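You operate a simulated robot arm through the tools that you are given. There is no shell and no other tool.

You are at the controls of a simulated robot arm. One attempt, no reset.

JOB
Clamp the 3 mm sieve on the shaker and run it 10 minutes.
Fine: stand it on the yellow catch tray, lay the clamp plate on it, lock the red and the yellow knob, set the timer knob, press the green button and wait till it stops.

The check looks at the end state, three seconds after you hand in, the way a careful person would. Anything else that was tipped, shoved, dropped, spilled or broken makes it a failure.

ROBOT AND FRAMES
A 7-joint arm with a two-finger parallel gripper, fixed in place. Base frame: the origin is on the floor under the middle of its stand, x ahead of it, y to its left, z up. Lengths are in mm, angles in degrees, forces in N, time in s.
It reaches about 1479 mm from its shoulder. Its first joint turns from -166.0 to 166.0 degrees. Payload 4.4 kg.
The TCP is the grasp point between the finger pads, 23 mm short of the fingertips. In the tool frame z runs along the fingers and y along their closing line. Largest opening 94 mm; finger width 38, thickness 10; the body of the gripper, 54 by 96 mm, starts 39 mm behind the TCP.
Orientation is told as [roll, pitch, yaw] about the base's x, y, z axes, in that order, counted from this pose: with the fingers straight down and closing along the base's y, the tool's x points along the base's -x, its y along +y and its z along -z.

CONTROLS
- The arm moves only by the tool drive_tool. Its argument "increments" is a list of rows, each a list of 7 numbers: the shift along the tool's x, y, z in units of 200 mm (1.0 is 200 mm), then the turn, a rotation vector about the tool's x, y, z in units of 60 degrees (1.0 is 60 degrees), then the closure, from 0 (fully open) to 1 (shut). In form: [[x, y, z, wx, wy, wz, claw], ...]. A call has 1 to 20 rows; each row is the pose to reach, as a shift and turn from the pose commanded when the call began, along the tool's axes at that moment. A call with a number of a shift or a turn outside -1 to 1 is refused whole. A row lasts 0.2 s, in which the tool goes at most 50 mm and 8.6 degrees; a call with a longer step from one row to the next is refused whole, and so is a gripper value outside its range. Where a pose cannot be reached the arm comes as near as it can. A force on the tool above 40 N (or 10 N above the force at the start of the call, whichever is more), or a blocked arm, ends the call early, and 0.2 s more pass. The fingers move at their own pace (about 72 mm/s each) and stop on an object; they squeeze with about 42 N. The grip force told is the motor's: it shows also when the fingers shut on nothing. Time passes only in rows, and 0.2 s behind the last, so rows that repeat a pose let the fingers close. The reply holds the time, the measured pose of the TCP, the force on the tool along the base axes, the opening and the grip force, in the units named above and with some noise, with the torque about the TCP (base axes, N m) and any sound that the robot's microphone picked up.
- Cameras (640 x 400 px; columns grow to the right, rows downward): "scene" is fixed at [233.2, 499.7, 1468.4]; the picture's right is [-0.22, -0.98, 0.00], its down [-0.56, 0.12, -0.82] and it looks along [0.80, -0.18, -0.57] (base axes); focal length 225 px, centre (320, 200). "wrist" rides on the gripper at [86, 16, -75] in the tool frame; the picture's right is [-0.18, 0.98, 0.00], its down [-0.58, -0.11, -0.81] and it looks along [-0.79, -0.15, 0.59] (tool axes); focal length 243 px, centre (320, 200). There is no depth. A picture from a camera that has moved, and an enlarged one, comes with that camera's place and axes in the base frame and with its lens. The place of the scene camera against the robot may be out by one fixed shift of up to 25 mm in any direction.
- camera(camera): a new picture of that camera. It takes no simulated time.
- zoom(camera, box): a new picture of the part [left, top, right, bottom] of that camera's present view, enlarged. It takes no simulated time.
- job_done(): hands the job in; it is judged then, once.

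Nothing tells you positions but the pictures and the camera data. Unless the task says otherwise, let go and move clear before handing in.

The tools are called after "Emit:" as name(argument=value, ...) on one line, values as JSON. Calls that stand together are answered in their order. drive_tool: Moves the arm, as the interface text tells. Its arguments: {"type":"object","properties":{"increments":{"type":"array","items":{"type":"array","items":{"type":"number"}}}},"required":["increments"]} The other tools are called the same way: camera (camera) takes a picture; zoom (camera, box) takes an enlarged picture of a part of a camera's view; job_done () hands the job in.

At the start:

```text
time: 0.0
position: [826.2, 228.5, 1373.6]
tool_rot: [0.0, 0.0, 0.0]
force: [-0.5, 0.1, 0.3]
moment: [-0.02, 0.03, 0.01]
width: 94.0
grasp_force: 0.0
```

scene: 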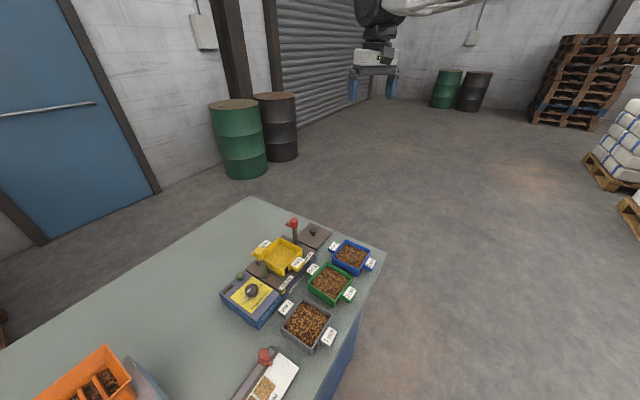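
wrist: 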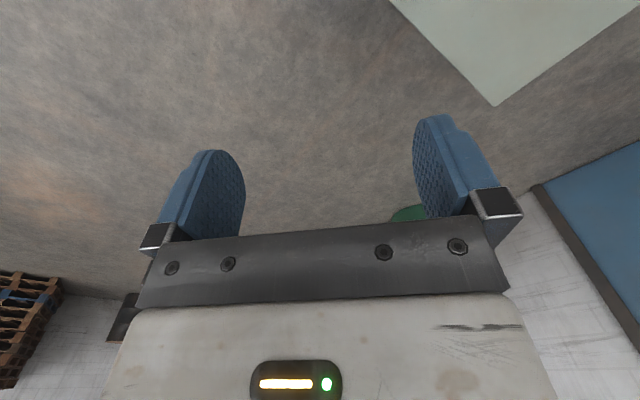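

I see a workbench with the shaker, three sieve trays (blue, green, grey), a clamp plate and other things. I'll zoom in on the scene first to identify everything.

Emit:
zoom(camera="scene", box=[210, 200, 400, 320])

Emit:
zoom(camera="scene", box=[240, 205, 340, 268])

Emit:
zoom(camera="scene", box=[300, 235, 400, 298])

Emit:
zoom(camera="scene", box=[210, 260, 310, 323])

Emit:
zoom(camera="scene", box=[220, 290, 380, 400])

```text
3.33 times, centred on (305, 260) of scene
camera zoom: at [233.2, 499.7, 1468.4], right [-0.22, -0.98, 0.0], down [-0.56, 0.12, -0.82], along [0.8, -0.18, -0.57], focal length 751 px, centre (370, 0)
```

zoom: 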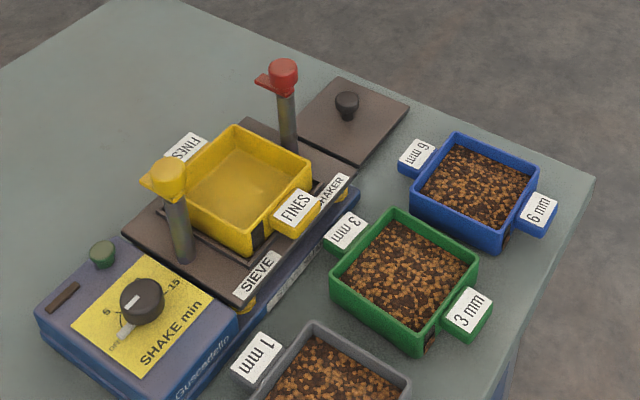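

```text
6.35 times, centred on (290, 236) of scene
camera zoom: at [233.2, 499.7, 1468.4], right [-0.22, -0.98, 0.0], down [-0.56, 0.12, -0.82], along [0.8, -0.18, -0.57], focal length 1430 px, centre (510, -32)
```

zoom: 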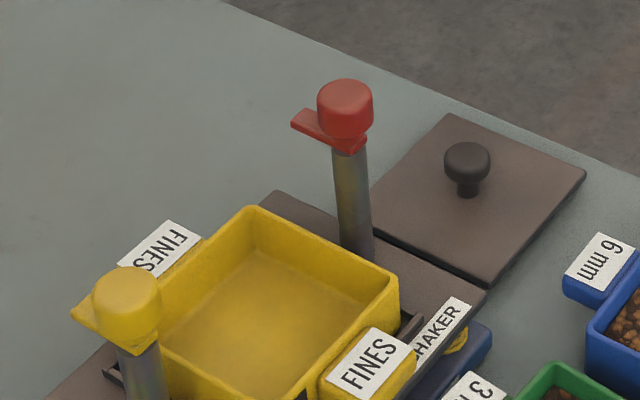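

```text
6.35 times, centred on (350, 266) of scene
camera zoom: at [233.2, 499.7, 1468.4], right [-0.22, -0.98, 0.0], down [-0.56, 0.12, -0.82], along [0.8, -0.18, -0.57], focal length 1430 px, centre (130, -222)
```

zoom: 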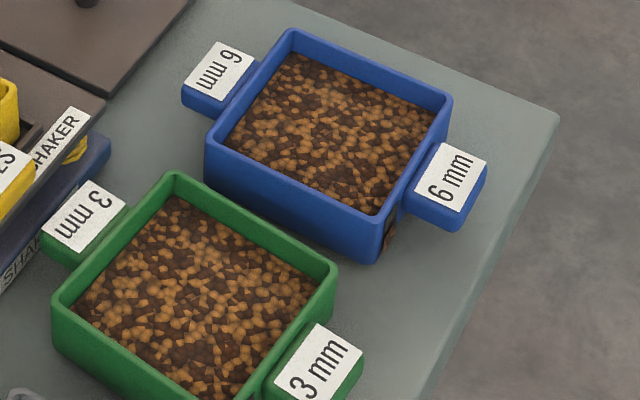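

```text
6.35 times, centred on (260, 292) of scene
camera zoom: at [233.2, 499.7, 1468.4], right [-0.22, -0.98, 0.0], down [-0.56, 0.12, -0.82], along [0.8, -0.18, -0.57], focal length 1430 px, centre (701, -381)
```

zoom: 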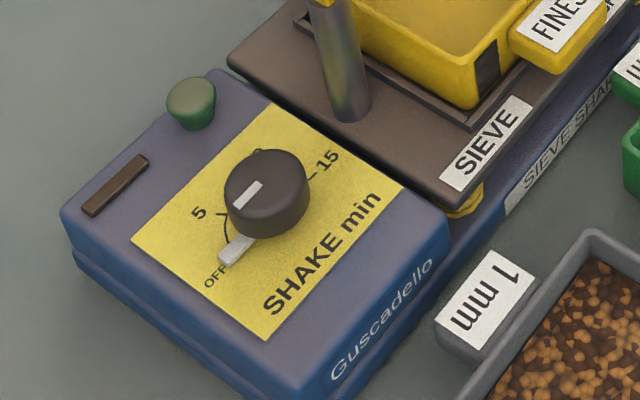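

```text
3.64 times, centred on (300, 345) of scene
camera zoom: at [233.2, 499.7, 1468.4], right [-0.22, -0.98, 0.0], down [-0.56, 0.12, -0.82], along [0.8, -0.18, -0.57], focal length 819 px, centre (393, -327)
```

zoom: 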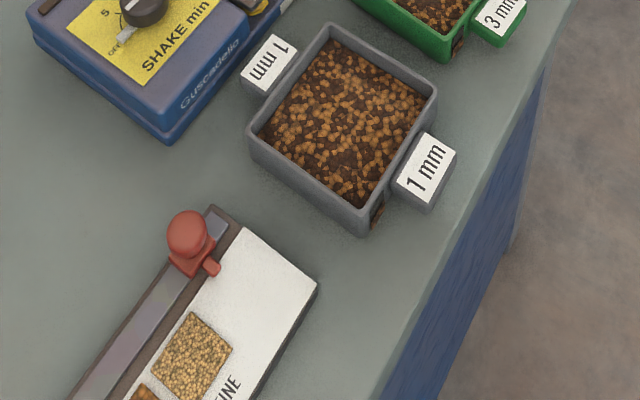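

The green sieve is the 3 mm one. The shaker holds the yellow tray between the yellow and red posts, and the clamp plate with its black knob lies behind the red post. The bench is turned about 45° to my base, so I'll pull the arm back and yaw it to look at the bench with the wrist camera.

Emit:
drive_tool(increments=[[0.2, 0, 0, 0, 0, -0.13, 0], [0.4, 0, 0, 0, 0, -0.26, 0], [0.6, 0, 0, 0, 0, -0.39, 0], [0.8, 0, 0, 0, 0, -0.52, 0], [1.0, 0, 0, 0, 0, -0.65, 0], [1.0, 0, 0, 0, 0, -0.75, 0], [1.0, 0, 0, 0, 0, -0.75, 0]])

Emit:
camera(camera="wrist")

```text
time: 1.6
position: [625.9, 226.4, 1375.0]
tool_rot: [0.0, 0.0, 45.1]
force: [0.0, 0.1, 0.2]
moment: [-0.01, 0.01, 0.01]
width: 94.1
grasp_force: 0.1
```

```text
taken
camera wrist: at [554.7, 176.7, 1449.1], right [-0.57, 0.82, 0.0], down [0.49, 0.33, 0.81], along [0.66, 0.46, -0.59], focal length 243 px, centre (320, 200)
```

wrist: 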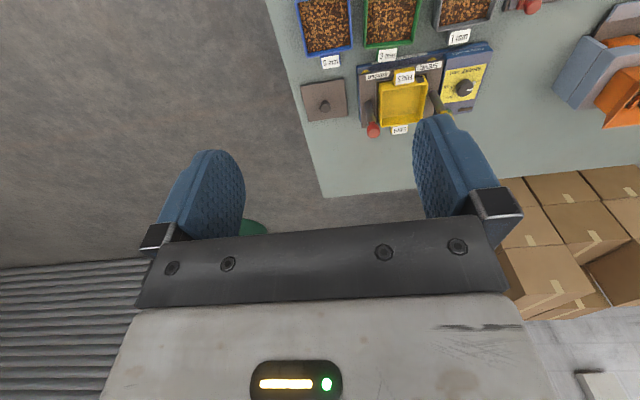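

The bench is in view, shown upside down in the wrist picture. I'll zoom in to match points between the two cameras and work out the heights.

Emit:
zoom(camera="wrist", box=[270, 0, 520, 156])

Emit:
zoom(camera="wrist", box=[290, 50, 410, 125])

Emit:
zoom(camera="wrist", box=[380, 40, 500, 115])

```text
2.56 times, centred on (395, 78) of wrist
camera zoom: at [554.7, 176.7, 1449.1], right [-0.57, 0.82, 0.0], down [0.49, 0.33, 0.81], along [0.66, 0.46, -0.59], focal length 621 px, centre (128, 512)
```

zoom: 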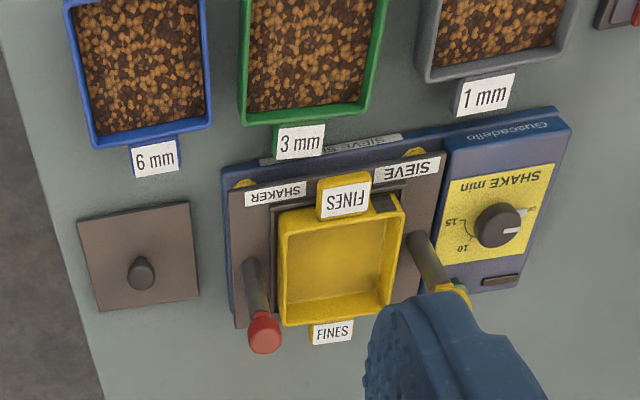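

```text
5.33 times, centred on (350, 88) of wrist
camera zoom: at [554.7, 176.7, 1449.1], right [-0.57, 0.82, 0.0], down [0.49, 0.33, 0.81], along [0.66, 0.46, -0.59], focal length 1294 px, centre (160, 800)
```

zoom: 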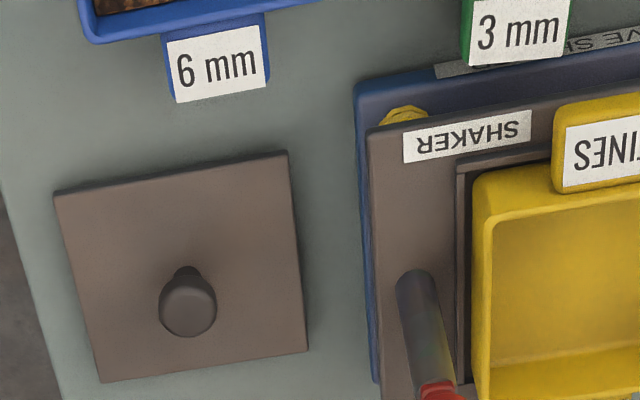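

```text
5.33 times, centred on (440, 78) of wrist
camera zoom: at [554.7, 176.7, 1449.1], right [-0.57, 0.82, 0.0], down [0.49, 0.33, 0.81], along [0.66, 0.46, -0.59], focal length 1294 px, centre (-320, 853)
```

zoom: 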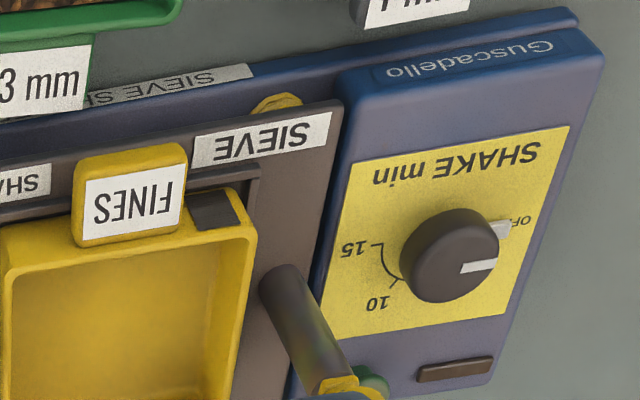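

Triangulating roughly, the plate knob is at about (834, 389, 905), the red knob at about (761, 462, 1022), and the bench top is near z = 870. I'll move lower and closer for a better look.

Emit:
drive_tool(increments=[[0, 0.1, 0.175, 0, 0, 0, 0], [0, 0.2, 0.35, 0, 0, 0, 0], [0, 0.3, 0.525, 0, 0, 0, 0], [0, 0.4, 0.7, 0, 0, 0, 0], [0, 0.5, 0.875, 0, 0, 0, 0], [0, 0.5, 0.875, 0, 0, 0, 0]])

Emit:
camera(camera="wrist")

Emit:
zoom(camera="wrist", box=[240, 0, 440, 125])

Emit:
zoom(camera="wrist", box=[400, 0, 600, 125])

```text
time: 3.0
position: [558.8, 299.4, 1197.7]
tool_rot: [0.0, 0.0, 45.0]
force: [1.0, 0.1, 0.2]
moment: [0.02, 0.0, -0.05]
width: 94.0
grasp_force: 0.0
```

```text
taken
camera wrist: at [486.9, 250.7, 1272.4], right [-0.56, 0.83, 0.0], down [0.49, 0.33, 0.81], along [0.67, 0.46, -0.59], focal length 243 px, centre (320, 200)
```

wrist: 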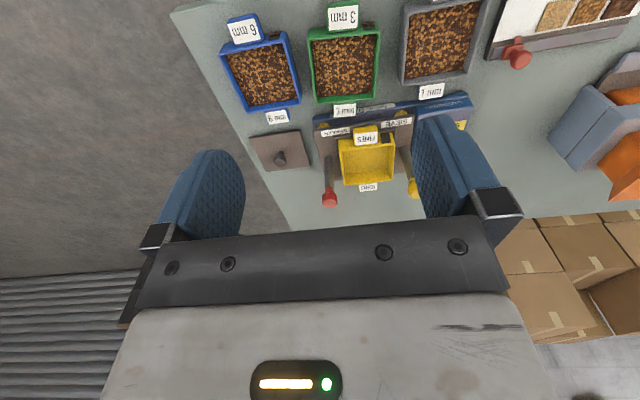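

```text
3.20 times, centred on (340, 62) of wrist
camera zoom: at [486.9, 250.7, 1272.4], right [-0.56, 0.83, 0.0], down [0.49, 0.33, 0.81], along [0.67, 0.46, -0.59], focal length 776 px, centre (256, 640)
```

zoom: 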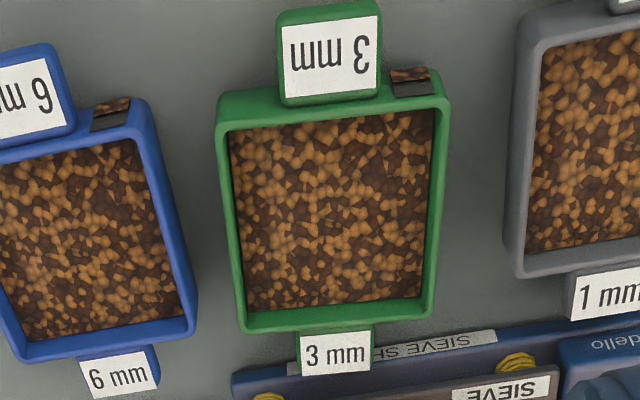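

```text
3.20 times, centred on (500, 62) of wrist
camera zoom: at [486.9, 250.7, 1272.4], right [-0.56, 0.83, 0.0], down [0.49, 0.33, 0.81], along [0.67, 0.46, -0.59], focal length 776 px, centre (-256, 640)
```

zoom: 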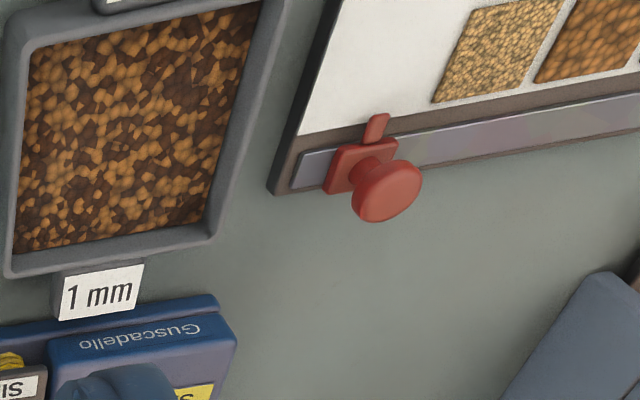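

The green 3 mm sieve has a handle block at its near and far ends and is turned about 5° from the shaker. The shaker is centred near (708, 504), with posts about 137 mm apart. I'll move over it to see the posts, knobs and timer properly.

Emit:
drive_tool(increments=[[-0.17, 0.04, 0.03, 0, 0, 0, 0], [-0.34, 0.08, 0.06, 0, 0, 0, 0], [-0.51, 0.12, 0.09, 0, 0, 0, 0], [-0.68, 0.166, 0.115, 0, 0, 0, 0], [-0.68, 0.166, 0.115, 0, 0, 0, 0]])

Emit:
camera(camera="wrist")

Emit:
zoom(camera="wrist", box=[220, 40, 460, 190])

Emit:
zoom(camera="wrist", box=[380, 0, 540, 100])

```text
time: 4.2
position: [630.8, 419.0, 1176.3]
tool_rot: [0.0, 0.0, 45.0]
force: [0.5, 0.4, 0.0]
moment: [-0.02, 0.0, 0.04]
width: 94.0
grasp_force: 0.1
```

```text
taken
camera wrist: at [558.6, 369.9, 1250.2], right [-0.56, 0.83, 0.0], down [0.49, 0.33, 0.81], along [0.67, 0.46, -0.59], focal length 243 px, centre (320, 200)
```

wrist: 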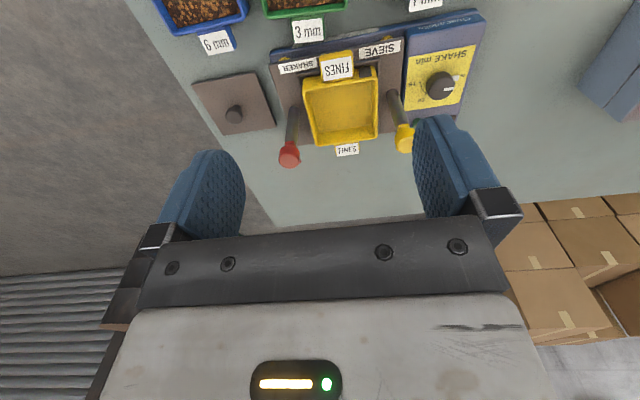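

```text
2.67 times, centred on (340, 115) of wrist
camera zoom: at [558.6, 369.9, 1250.2], right [-0.56, 0.83, 0.0], down [0.49, 0.33, 0.81], along [0.67, 0.46, -0.59], focal length 647 px, centre (267, 427)
```

zoom: 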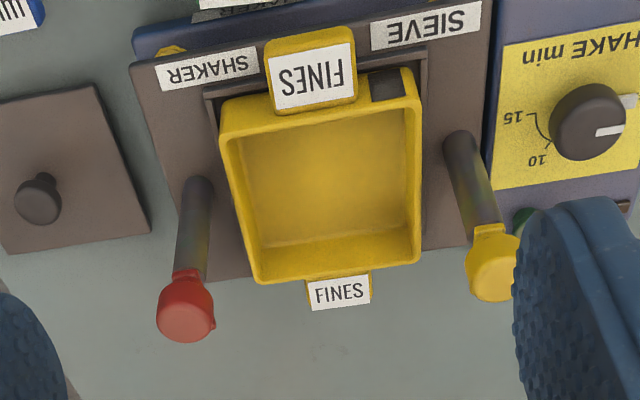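

```text
4.00 times, centred on (460, 50) of wrist
camera zoom: at [558.6, 369.9, 1250.2], right [-0.56, 0.83, 0.0], down [0.49, 0.33, 0.81], along [0.67, 0.46, -0.59], focal length 970 px, centre (-240, 800)
```

zoom: 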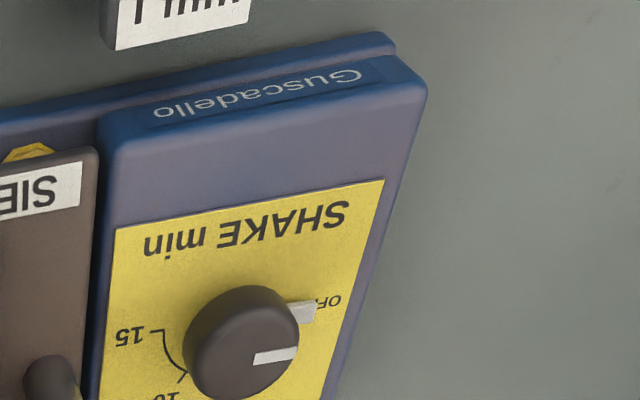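

The red and yellow caps each have a tab pointing to the far side, so locking probably means swinging each tab inward over the plate. I'll come down over the green sieve's near handle to measure it.

Emit:
drive_tool(increments=[[0.116, -0.0085, 0.166, 0, 0, 0.0166, 0], [0.232, -0.017, 0.332, 0, 0, 0.033, 0], [0.348, -0.0255, 0.498, 0, 0, 0.05, 0], [0.464, -0.034, 0.664, 0, 0, 0.066, 0], [0.58, -0.0425, 0.83, 0, 0, 0.083, 0], [0.58, -0.0425, 0.83, 0, 0, 0.083, 0]])

Emit:
camera(camera="wrist")

Emit:
zoom(camera="wrist", box=[220, 0, 420, 125])

Emit:
camera(camera="scene")

```text
time: 5.6
position: [553.4, 328.2, 1010.1]
tool_rot: [0.0, 0.0, 40.0]
force: [-0.4, 0.1, 0.7]
moment: [-0.01, -0.02, 0.01]
width: 93.8
grasp_force: 0.1
```

```text
taken
camera wrist: at [477.3, 286.1, 1084.2], right [-0.49, 0.87, 0.0], down [0.52, 0.29, 0.81], along [0.7, 0.4, -0.59], focal length 243 px, centre (320, 200)
```

wrist: 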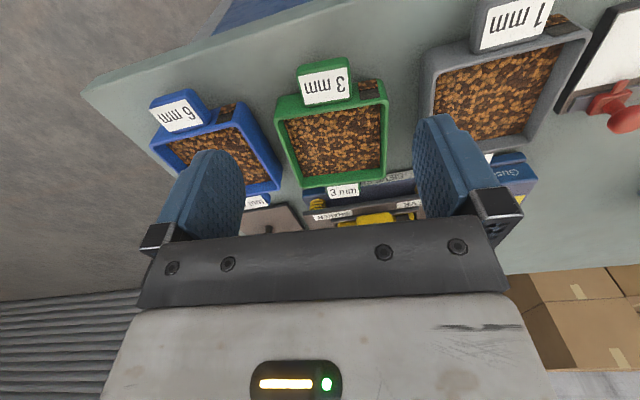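

```text
3.20 times, centred on (320, 62) of wrist
camera zoom: at [477.3, 286.1, 1084.2], right [-0.49, 0.87, 0.0], down [0.52, 0.29, 0.81], along [0.7, 0.4, -0.59], focal length 776 px, centre (320, 640)
```

zoom: 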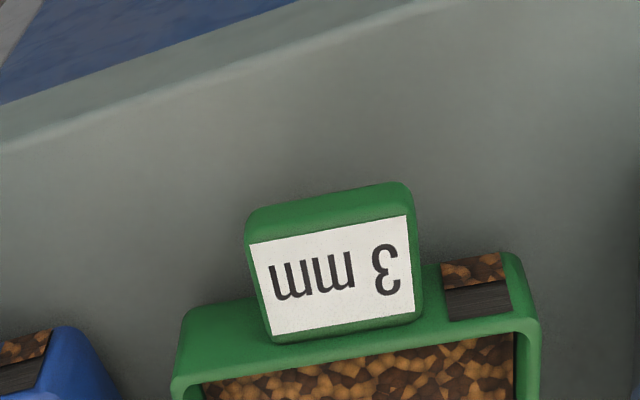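

```text
taken
```

scene: 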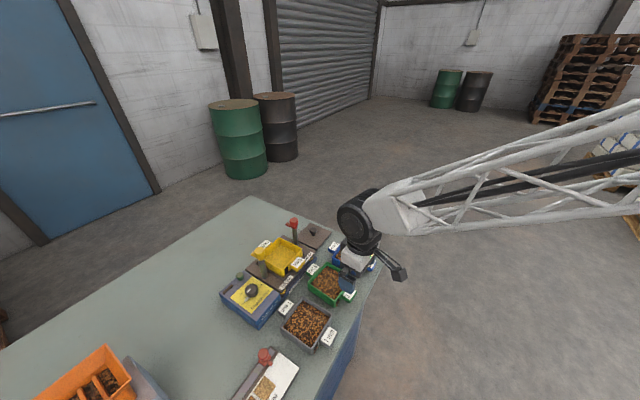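

The sieve's near handle measures about 40 × 29 × 15 mm with its top at z ≈ 902, and the bench is at about z ≈ 860. I'll descend until the fingertips are just above the handle and check the alignment.

Emit:
drive_tool(increments=[[-0.01, 0.003, 0.1, 0, 0, 0, 0], [-0.02, 0.006, 0.2, 0, 0, 0, 0], [-0.03, 0.01, 0.3, 0, 0, 0.008, 0], [-0.0325, 0.0105, 0.38, 0, 0, 0.008, 0], [-0.0325, 0.0105, 0.38, 0, 0, 0.008, 0]])

Emit:
camera(camera="wrist")

Emit:
zoom(camera="wrist", box=[200, 60, 440, 210])

Emit:
zoom(camera="scene", box=[290, 210, 430, 310])

```text
time: 6.8
position: [555.1, 334.3, 935.7]
tool_rot: [0.0, 0.1, 39.5]
force: [0.4, -0.3, 1.2]
moment: [0.02, -0.01, -0.01]
width: 94.1
grasp_force: 0.0
```

```text
taken
camera wrist: at [479.7, 292.8, 1009.7], right [-0.48, 0.88, 0.0], down [0.52, 0.29, 0.81], along [0.71, 0.39, -0.59], focal length 243 px, centre (320, 200)
```

wrist: 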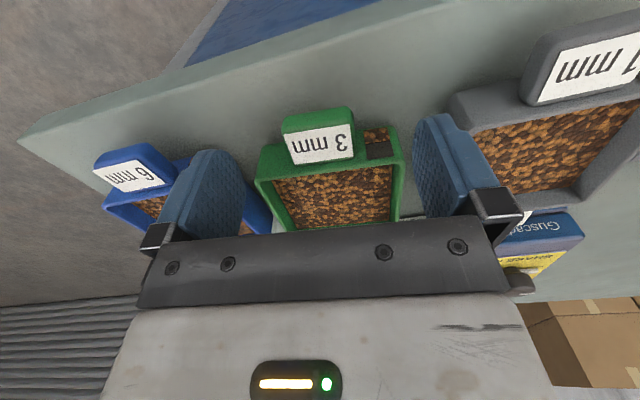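

```text
2.67 times, centred on (320, 135) of wrist
camera zoom: at [479.7, 292.8, 1009.7], right [-0.48, 0.88, 0.0], down [0.52, 0.29, 0.81], along [0.71, 0.39, -0.59], focal length 647 px, centre (320, 373)
```

zoom: 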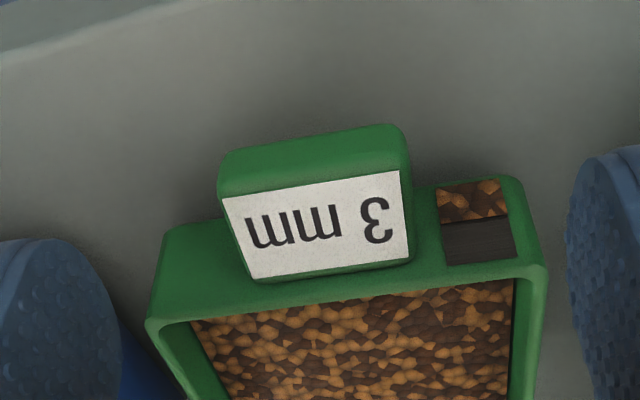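

```text
4.00 times, centred on (360, 260) of scene
camera zoom: at [233.2, 499.7, 1468.4], right [-0.22, -0.98, 0.0], down [-0.56, 0.12, -0.82], along [0.8, -0.18, -0.57], focal length 901 px, centre (160, -40)
```

zoom: 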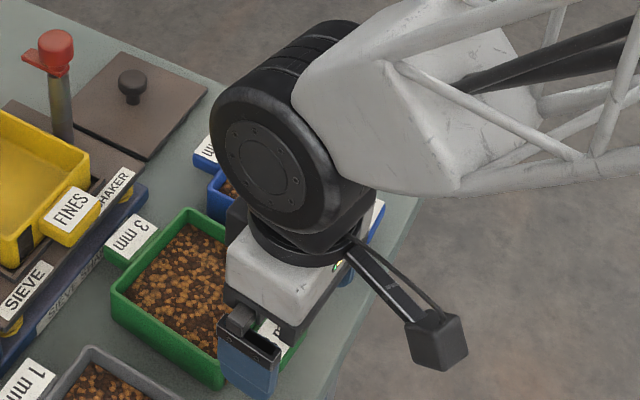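

Measured up close, the label sits 7 mm ahead of the TCP and the tray wall about 24 mm ahead, with the handle top still at z ≈ 902. I'll partly close the fingers, nudge forward 4 mm and lower to straddle the handle, then look before gripping.

Emit:
drive_tool(increments=[[-0.01, -0.003, 0, 0, 0, 0, 0.3], [-0.02, -0.0065, 0.0, 0, 0, 0, 0.3], [-0.02, -0.0065, 0.05, 0, 0, 0, 0.3], [-0.02, -0.0065, 0.1, 0, 0, 0, 0.3], [-0.02, -0.0065, 0.15, 0, 0, 0, 0.3], [-0.02, -0.0065, 0.185, 0, 0, 0, 0.3], [-0.02, -0.0065, 0.185, 0, 0, 0, 0.3]])

Emit:
camera(camera="wrist")

Emit:
zoom(camera="wrist", box=[220, 110, 420, 235])

Emit:
zoom(camera="scene", box=[310, 250, 390, 310])

```text
time: 8.4
position: [560.6, 335.7, 898.4]
tool_rot: [0.1, 0.0, 39.5]
force: [0.0, 0.5, 0.5]
moment: [0.01, 0.0, 0.02]
width: 65.7
grasp_force: 0.1
```

```text
taken
camera wrist: at [483.5, 293.9, 972.9], right [-0.48, 0.88, 0.0], down [0.52, 0.29, 0.81], along [0.71, 0.39, -0.59], focal length 243 px, centre (320, 200)
```

wrist: 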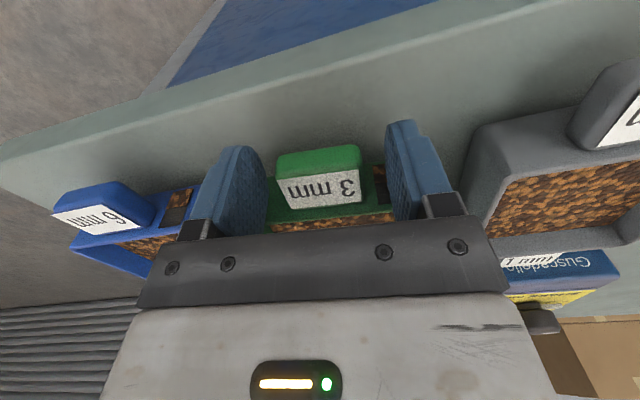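

```text
3.20 times, centred on (320, 172) of wrist
camera zoom: at [483.5, 293.9, 972.9], right [-0.48, 0.88, 0.0], down [0.52, 0.29, 0.81], along [0.71, 0.39, -0.59], focal length 776 px, centre (320, 288)
```

zoom: 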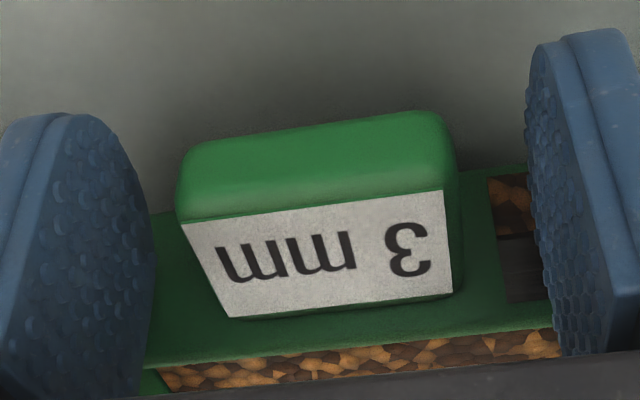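

```text
6.67 times, centred on (350, 280) of scene
camera zoom: at [233.2, 499.7, 1468.4], right [-0.22, -0.98, 0.0], down [-0.56, 0.12, -0.82], along [0.8, -0.18, -0.57], focal length 1501 px, centre (120, -333)
```

zoom: 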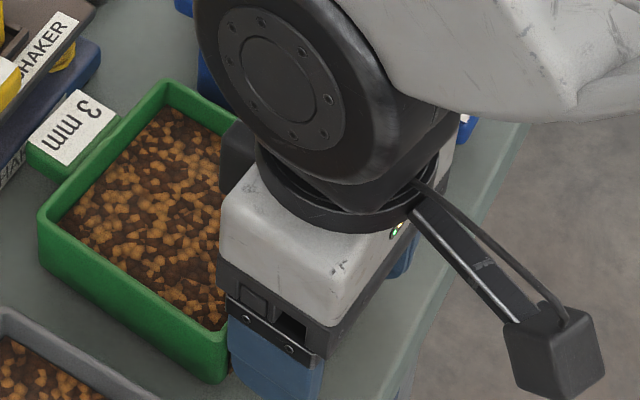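

The fingers straddle the handle evenly and sit clear of the bench and the neighbouring trays. I'll close the grip and check it.

Emit:
drive_tool(increments=[[0, 0, 0, 0, 0, 0, 1], [0, 0, 0, 0, 0, 0, 1], [0, 0, 0, 0, 0, 0, 1], [0, 0, 0, 0, 0, 0, 1]])

Emit:
zoom(camera="wrist", box=[220, 110, 420, 235])

```text
time: 9.4
position: [559.1, 335.0, 897.9]
tool_rot: [0.0, 0.0, 39.5]
force: [0.7, 0.2, 0.0]
moment: [0.03, -0.04, -0.03]
width: 41.6
grasp_force: 42.4
```

```text
3.20 times, centred on (320, 172) of wrist
camera zoom: at [483.4, 293.9, 973.0], right [-0.48, 0.88, 0.0], down [0.52, 0.29, 0.81], along [0.71, 0.39, -0.59], focal length 776 px, centre (320, 288)
```

zoom: 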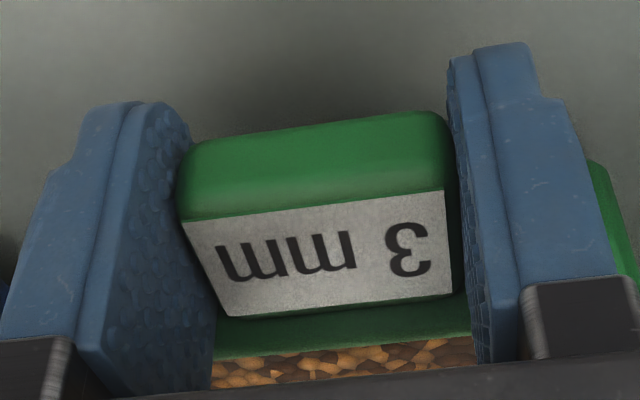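

The grip has closed on the handle at 41.6 mm and 42 N. I'll lift slowly by about 20 mm and check the load and tilt.

Emit:
drive_tool(increments=[[0, 0, -0.01, 0, 0, 0, 1], [0, 0, -0.025, 0, 0, 0, 1], [0, 0, -0.04, 0, 0, 0, 1], [0, 0, -0.06, 0, 0, 0, 1], [0, 0, -0.08, 0, 0, 0, 1], [0, 0, -0.1, 0, 0, 0, 1], [0, 0, -0.1, 0, 0, 0, 1]])

Emit:
zoom(camera="wrist", box=[220, 110, 420, 235])

Emit:
zoom(camera="scene", box=[290, 235, 390, 310])

```text
time: 11.0
position: [559.7, 336.4, 917.9]
tool_rot: [0.0, -0.1, 39.5]
force: [0.7, 0.8, -0.2]
moment: [-0.02, 0.09, 0.01]
width: 41.5
grasp_force: 41.7
```

```text
3.20 times, centred on (320, 172) of wrist
camera zoom: at [483.6, 294.7, 992.1], right [-0.48, 0.88, 0.0], down [0.52, 0.29, 0.81], along [0.71, 0.39, -0.59], focal length 776 px, centre (320, 288)
```

zoom: 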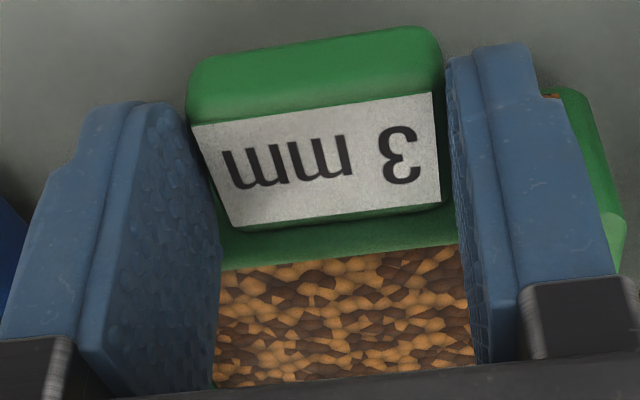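

```text
5.33 times, centred on (340, 272) of scene
camera zoom: at [233.2, 499.7, 1468.4], right [-0.22, -0.98, 0.0], down [-0.56, 0.12, -0.82], along [0.8, -0.18, -0.57], focal length 1201 px, centre (213, -187)
```

zoom: 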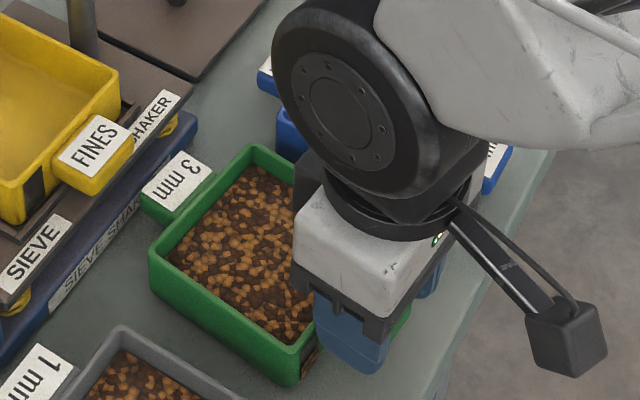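

The fingers slid up the handle and the sieve stayed on the bench, with the label still at z ≈ 902. I'll look closely at the contact before trying again.

Emit:
camera(camera="wrist")

Emit:
zoom(camera="wrist", box=[250, 100, 330, 150])

Emit:
zoom(camera="wrist", box=[330, 100, 410, 150])

Emit:
zoom(camera="scene", box=[330, 265, 370, 310])

```text
taken
camera wrist: at [483.6, 294.7, 992.1], right [-0.48, 0.88, 0.0], down [0.52, 0.29, 0.81], along [0.71, 0.39, -0.59], focal length 243 px, centre (320, 200)
```

wrist: 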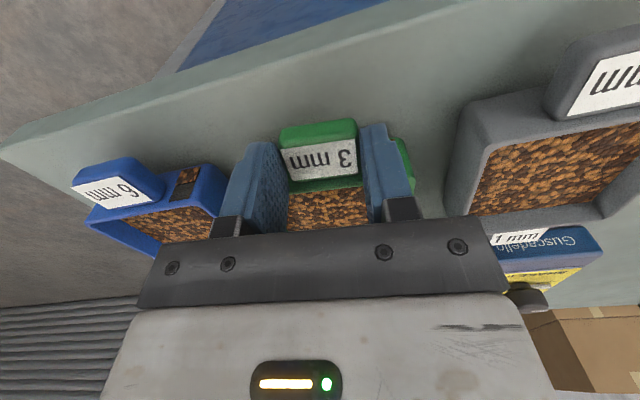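

```text
8.00 times, centred on (290, 125) of wrist
camera zoom: at [483.6, 294.7, 992.1], right [-0.48, 0.88, 0.0], down [0.52, 0.29, 0.81], along [0.71, 0.39, -0.59], focal length 1941 px, centre (560, 800)
```

zoom: 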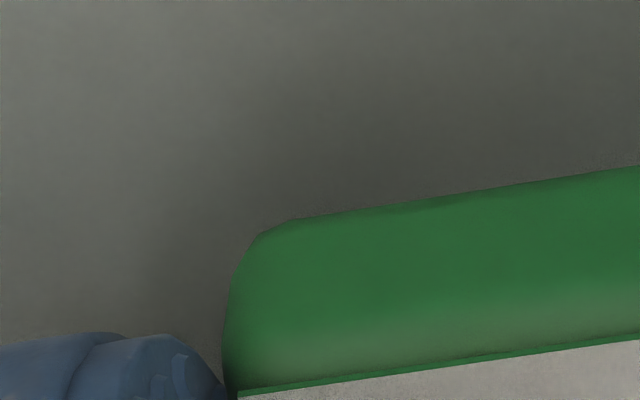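

```text
8.00 times, centred on (370, 125) of wrist
camera zoom: at [483.6, 294.7, 992.1], right [-0.48, 0.88, 0.0], down [0.52, 0.29, 0.81], along [0.71, 0.39, -0.59], focal length 1941 px, centre (-80, 800)
```

zoom: 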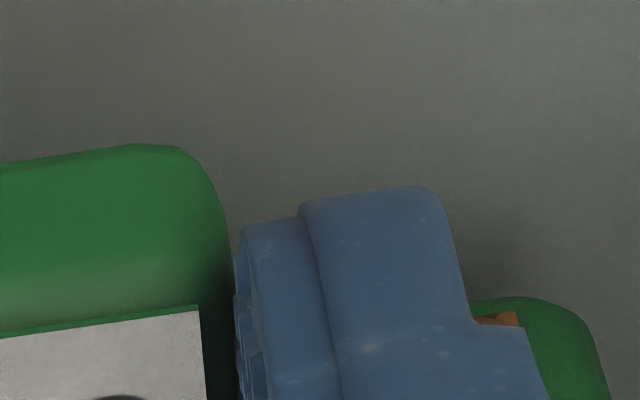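

```text
8.89 times, centred on (350, 288) of scene
camera zoom: at [233.2, 499.7, 1468.4], right [-0.22, -0.98, 0.0], down [-0.56, 0.12, -0.82], along [0.8, -0.18, -0.57], focal length 2002 px, centre (53, -578)
```

zoom: 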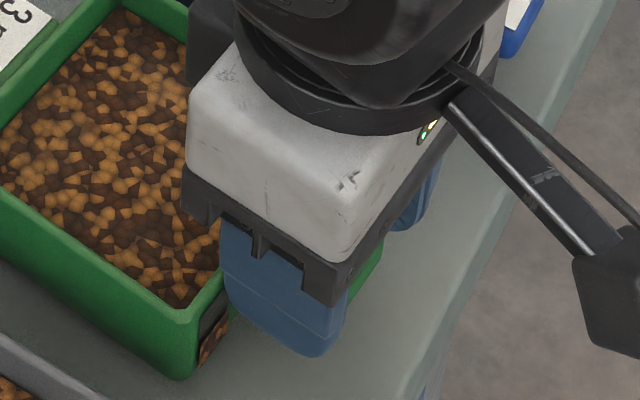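

I'll re-grip lower, with the TCP near z = 891, so the handle sits in the middle of the pads, and then test with a very small lift.

Emit:
drive_tool(increments=[[0, 0, 0, 0, 0, 0, 0.35], [0, 0, 0, 0, 0, 0, 0.35], [0, 0, 0.05, 0, 0, 0, 0.35], [0, 0, 0.1, 0, 0, 0, 0.35], [0, 0, 0.135, 0, 0, 0, 0.35], [0, 0, 0.135, 0, 0, 0, 0.35], [0, 0, 0.135, 0, 0, 0, 1], [0, 0, 0.135, 0, 0, 0, 1], [0, 0, 0.135, 0, 0, 0, 1], [0, 0, 0.135, 0, 0, 0, 1], [0, 0, 0.135, 0, 0, 0, 1]])

Emit:
drive_tool(increments=[[0, 0, -0.015, 0, 0, 0, 1]])

Emit:
zoom(camera="wrist", box=[220, 110, 420, 235])

```text
time: 13.4
position: [560.9, 335.9, 890.9]
tool_rot: [0.1, 0.0, 39.5]
force: [-0.4, 0.3, 0.2]
moment: [-0.06, 0.03, -0.02]
width: 41.4
grasp_force: 41.7
```

```text
time: 13.8
position: [560.6, 336.4, 891.3]
tool_rot: [0.1, 0.1, 39.5]
force: [-0.4, 0.5, -1.2]
moment: [-0.03, 0.11, 0.01]
width: 41.4
grasp_force: 42.3
```

```text
3.20 times, centred on (320, 172) of wrist
camera zoom: at [483.7, 294.3, 966.9], right [-0.48, 0.88, 0.0], down [0.52, 0.29, 0.81], along [0.71, 0.39, -0.59], focal length 776 px, centre (320, 288)
```

zoom: 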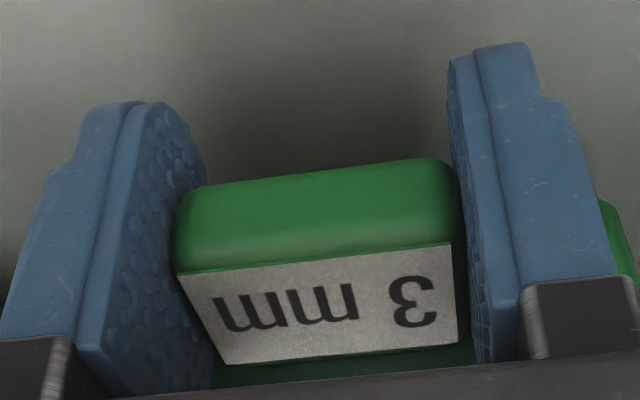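

Emit:
drive_tool(increments=[[0, 0, -0.01, 0, 0, 0, 1], [0, 0, -0.02, 0, 0, 0, 1]])

Emit:
zoom(camera="wrist", box=[220, 110, 420, 235])

Emit:
drive_tool(increments=[[0, 0, -0.01, 0, 0, 0, 1], [0, 0, -0.02, 0, 0, 0, 1]])

Emit:
zoom(camera="wrist", box=[220, 110, 420, 235])

```text
time: 14.4
position: [560.8, 335.6, 897.5]
tool_rot: [0.0, 0.0, 39.5]
force: [-0.7, 0.0, -1.3]
moment: [-0.04, 0.05, 0.03]
width: 41.2
grasp_force: 42.1
```

```text
3.20 times, centred on (320, 172) of wrist
camera zoom: at [483.3, 294.4, 971.6], right [-0.48, 0.88, 0.0], down [0.52, 0.29, 0.81], along [0.71, 0.39, -0.59], focal length 776 px, centre (320, 288)
```

zoom: 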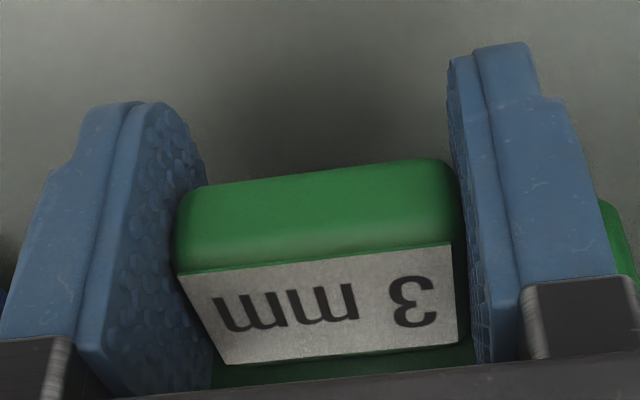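

```text
time: 15.0
position: [559.6, 336.3, 900.2]
tool_rot: [0.0, -0.1, 39.5]
force: [-0.1, 0.0, -1.2]
moment: [-0.12, 0.08, -0.01]
width: 41.4
grasp_force: 42.2
```

```text
3.20 times, centred on (320, 172) of wrist
camera zoom: at [483.2, 295.0, 975.2], right [-0.48, 0.88, 0.0], down [0.52, 0.29, 0.81], along [0.71, 0.39, -0.59], focal length 776 px, centre (320, 288)
```

zoom: 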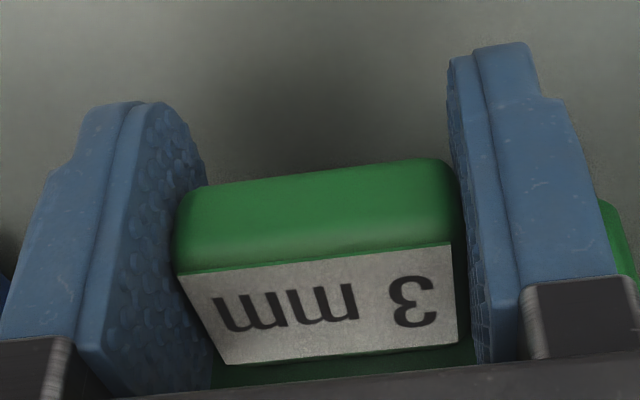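

This time the grip holds: the label stays fixed in the picture while the tool rises, and the load is about 1.2 N. By triangulation the FINES near label is at about (668, 470.5, 941) with yaw about 44.6°, so I'll lift the sieve high and carry it over the shaker.

Emit:
drive_tool(increments=[[0, 0, -0.05, 0, 0, 0, 1], [0, 0, -0.15, 0, 0, 0, 1], [0, 0, -0.27, 0, 0, 0, 1], [0, 0, -0.4, 0, 0, 0, 1], [0, 0, -0.53, 0, 0, 0, 1], [0, 0, -0.66, 0, 0, 0, 1], [0, 0, -0.78, 0, 0, 0, 1], [0, 0, -0.88, 0, 0, 0, 1], [0, 0, -0.94, 0, 0, 0, 1], [0, 0, -0.95, 0, 0, 0, 1], [0, 0, -0.95, 0, 0, 0, 1]])

Emit:
camera(camera="wrist")

Emit:
zoom(camera="scene", box=[250, 170, 410, 290])

```text
time: 17.4
position: [558.7, 337.5, 1091.0]
tool_rot: [0.0, 0.0, 39.5]
force: [0.4, -0.7, -1.4]
moment: [-0.09, 0.06, -0.01]
width: 41.2
grasp_force: 42.2
```

```text
taken
camera wrist: at [482.9, 294.8, 1164.5], right [-0.48, 0.88, 0.0], down [0.52, 0.29, 0.81], along [0.71, 0.39, -0.59], focal length 243 px, centre (320, 200)
```

wrist: 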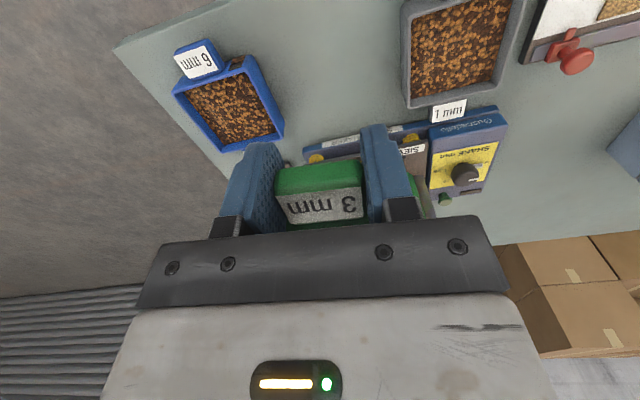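

```text
3.33 times, centred on (330, 230) of scene
camera zoom: at [233.2, 499.7, 1468.4], right [-0.22, -0.98, 0.0], down [-0.56, 0.12, -0.82], along [0.8, -0.18, -0.57], focal length 751 px, centre (287, 100)
```

zoom: 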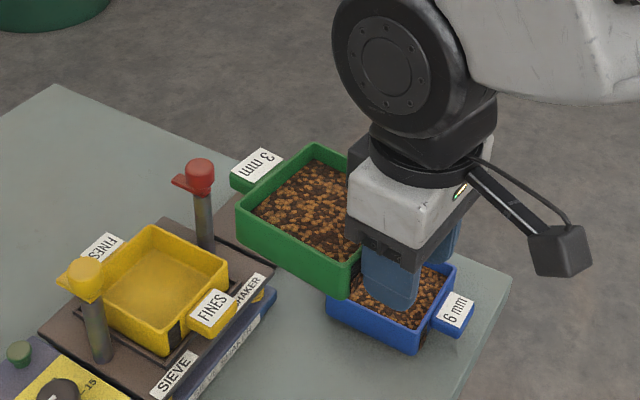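

The sieve hangs level and nothing has spilled. I'll move it over the yellow tray, turning about 5° to match the shaker.

Emit:
drive_tool(increments=[[-0.05, 0.01, 0, 0, 0, -0.005, 1], [-0.15, 0.03, 0, 0, 0, -0.015, 1], [-0.27, 0.055, 0, 0, 0, -0.028, 1], [-0.4, 0.083, 0, 0, 0, -0.042, 1], [-0.53, 0.11, 0, 0, 0, -0.055, 1], [-0.65, 0.135, 0, 0, 0, -0.068, 1], [-0.74, 0.155, 0, 0, 0, -0.078, 1], [-0.8, 0.168, 0, 0, 0, -0.085, 1], [-0.82, 0.173, 0, 0, 0, -0.085, 1], [-0.82, 0.173, 0, 0, 0, -0.085, 1]])

Emit:
camera(camera="wrist")

Emit:
zoom(camera="wrist", box=[220, 0, 420, 125])

Emit:
zoom(camera="wrist", box=[220, 110, 420, 235])

Emit:
zoom(camera="scene", box=[210, 150, 370, 270])

```text
time: 19.6
position: [664.8, 468.1, 1091.3]
tool_rot: [0.0, -0.1, 44.5]
force: [0.0, 0.5, -1.7]
moment: [-0.04, 0.06, 0.02]
width: 41.4
grasp_force: 41.7
```

```text
taken
camera wrist: at [591.9, 419.5, 1165.4], right [-0.56, 0.83, 0.0], down [0.49, 0.33, 0.81], along [0.67, 0.45, -0.59], focal length 243 px, centre (320, 200)
```

wrist: 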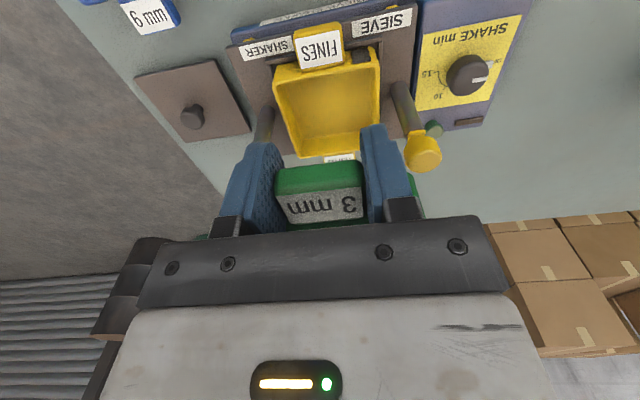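

```text
3.20 times, centred on (320, 62) of wrist
camera zoom: at [591.9, 419.5, 1165.4], right [-0.56, 0.83, 0.0], down [0.49, 0.33, 0.81], along [0.67, 0.45, -0.59], focal length 776 px, centre (320, 640)
```

zoom: 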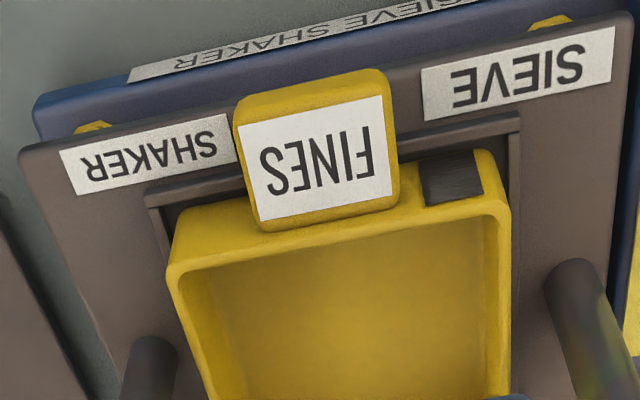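

```text
3.20 times, centred on (320, 172) of wrist
camera zoom: at [591.9, 419.5, 1165.4], right [-0.56, 0.83, 0.0], down [0.49, 0.33, 0.81], along [0.67, 0.45, -0.59], focal length 776 px, centre (320, 288)
```

zoom: 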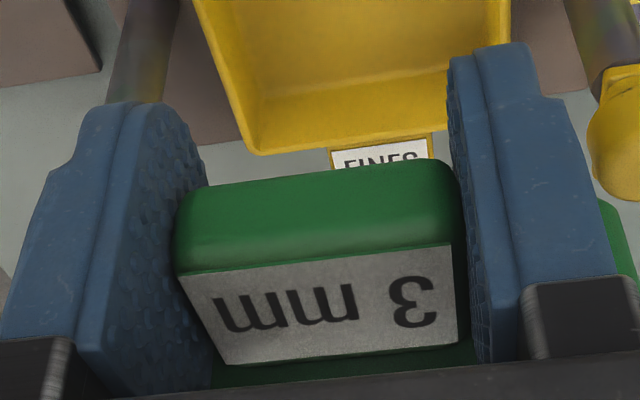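

```text
3.33 times, centred on (290, 210) of scene
camera zoom: at [233.2, 499.7, 1468.4], right [-0.22, -0.98, 0.0], down [-0.56, 0.12, -0.82], along [0.8, -0.18, -0.57], focal length 751 px, centre (420, 167)
```

zoom: 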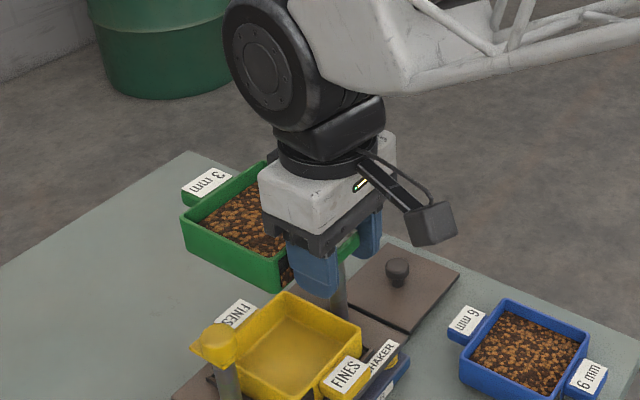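

The FINES label is almost directly below the sieve's label: it is off by −1.7 mm along and −1.2 mm across, and the yaw matches within about 0.5°. I'll correct that and descend to just above the tray.

Emit:
drive_tool(increments=[[0.004, -0.003, 0.02, 0, 0, -0.004, 1], [0.008, -0.006, 0.08, 0, 0, -0.008, 1], [0.008, -0.006, 0.18, 0, 0, -0.008, 1], [0.008, -0.006, 0.28, 0, 0, -0.008, 1], [0.008, -0.006, 0.38, 0, 0, -0.008, 1], [0.008, -0.006, 0.46, 0, 0, -0.008, 1], [0.008, -0.006, 0.5, 0, 0, -0.008, 1], [0.008, -0.006, 0.5, 0, 0, -0.008, 1]])

Emit:
camera(camera="wrist")

Emit:
zoom(camera="wrist", box=[220, 70, 420, 195])

Emit:
zoom(camera="scene", box=[230, 190, 350, 280])

```text
time: 21.4
position: [663.5, 465.5, 989.3]
tool_rot: [0.0, 0.0, 45.1]
force: [-0.6, 0.2, -0.6]
moment: [0.0, 0.07, 0.03]
width: 41.4
grasp_force: 42.0
```

```text
taken
camera wrist: at [592.2, 417.2, 1064.2], right [-0.57, 0.82, 0.0], down [0.49, 0.34, 0.81], along [0.66, 0.46, -0.59], focal length 243 px, centre (320, 200)
```

wrist: 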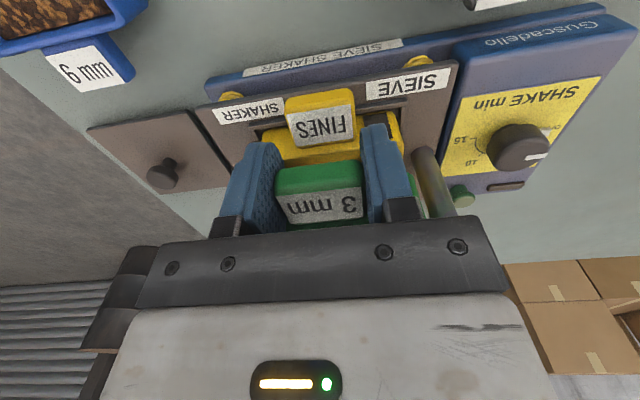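

```text
3.20 times, centred on (320, 132) of wrist
camera zoom: at [592.2, 417.2, 1064.2], right [-0.57, 0.82, 0.0], down [0.49, 0.34, 0.81], along [0.66, 0.46, -0.59], focal length 776 px, centre (320, 416)
```

zoom: 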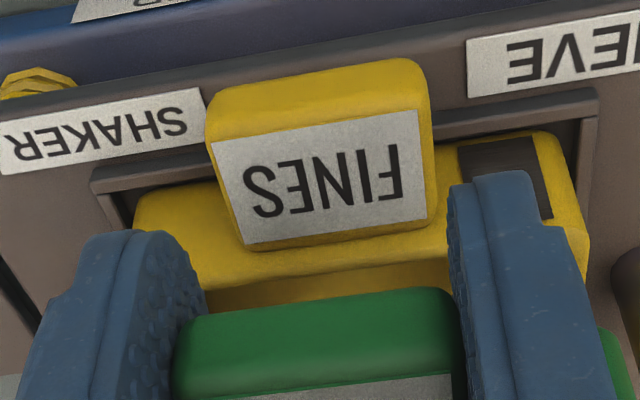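

```text
4.44 times, centred on (290, 235) of scene
camera zoom: at [233.2, 499.7, 1468.4], right [-0.22, -0.98, 0.0], down [-0.56, 0.12, -0.82], along [0.8, -0.18, -0.57], focal length 1001 px, centre (453, 44)
```

zoom: 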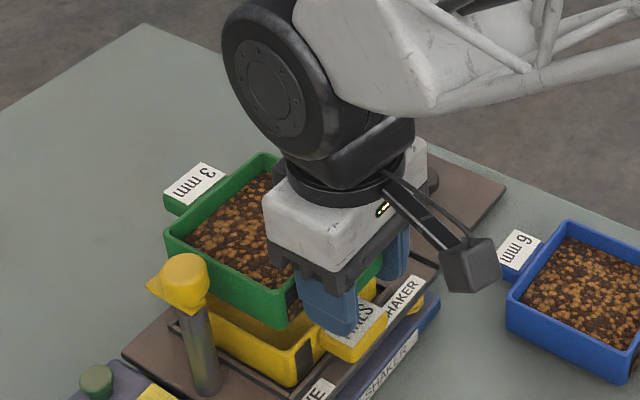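

Emit:
zoom(camera="wrist", box=[265, 155, 385, 230])

Emit:
zoom(camera="wrist", box=[265, 80, 385, 155])

Emit:
zoom(camera="scene", box=[260, 220, 320, 265])

```text
5.33 times, centred on (325, 192) of wrist
camera zoom: at [592.2, 417.2, 1064.2], right [-0.57, 0.82, 0.0], down [0.49, 0.34, 0.81], along [0.66, 0.46, -0.59], focal length 1294 px, centre (293, 240)
```

zoom: 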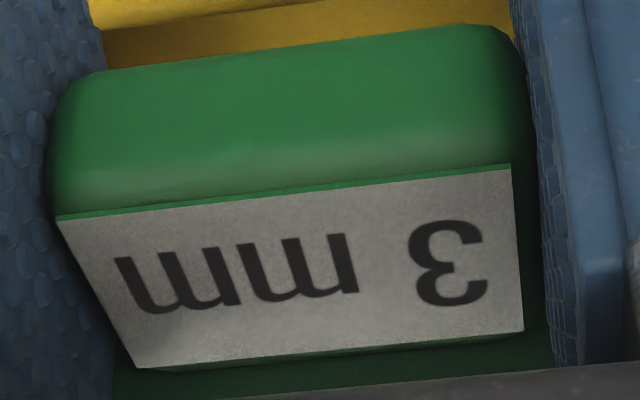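

```text
5.33 times, centred on (325, 118) of wrist
camera zoom: at [592.2, 417.2, 1064.2], right [-0.57, 0.82, 0.0], down [0.49, 0.34, 0.81], along [0.66, 0.46, -0.59], focal length 1294 px, centre (293, 640)
```

zoom: 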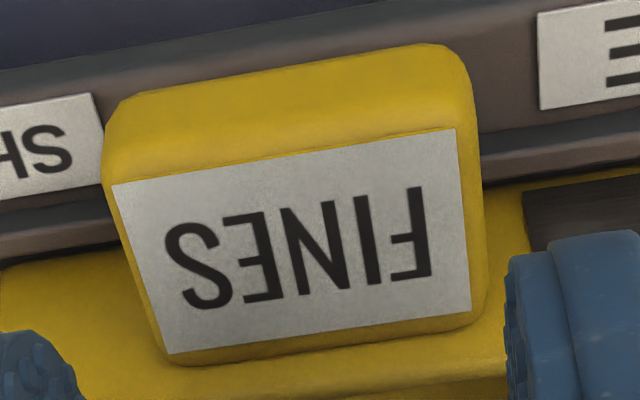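

```text
8.89 times, centred on (290, 242) of scene
camera zoom: at [233.2, 499.7, 1468.4], right [-0.22, -0.98, 0.0], down [-0.56, 0.12, -0.82], along [0.8, -0.18, -0.57], focal length 2002 px, centre (587, -178)
```

zoom: 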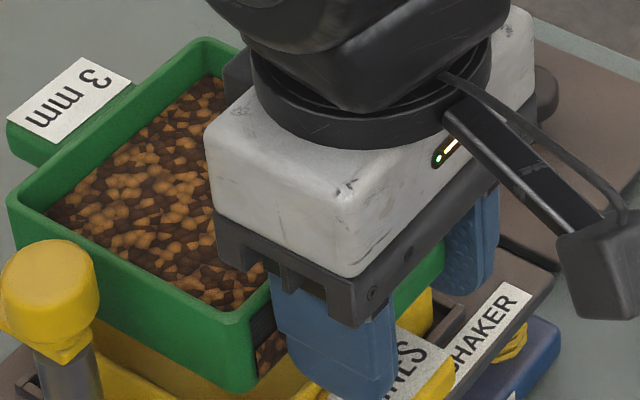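

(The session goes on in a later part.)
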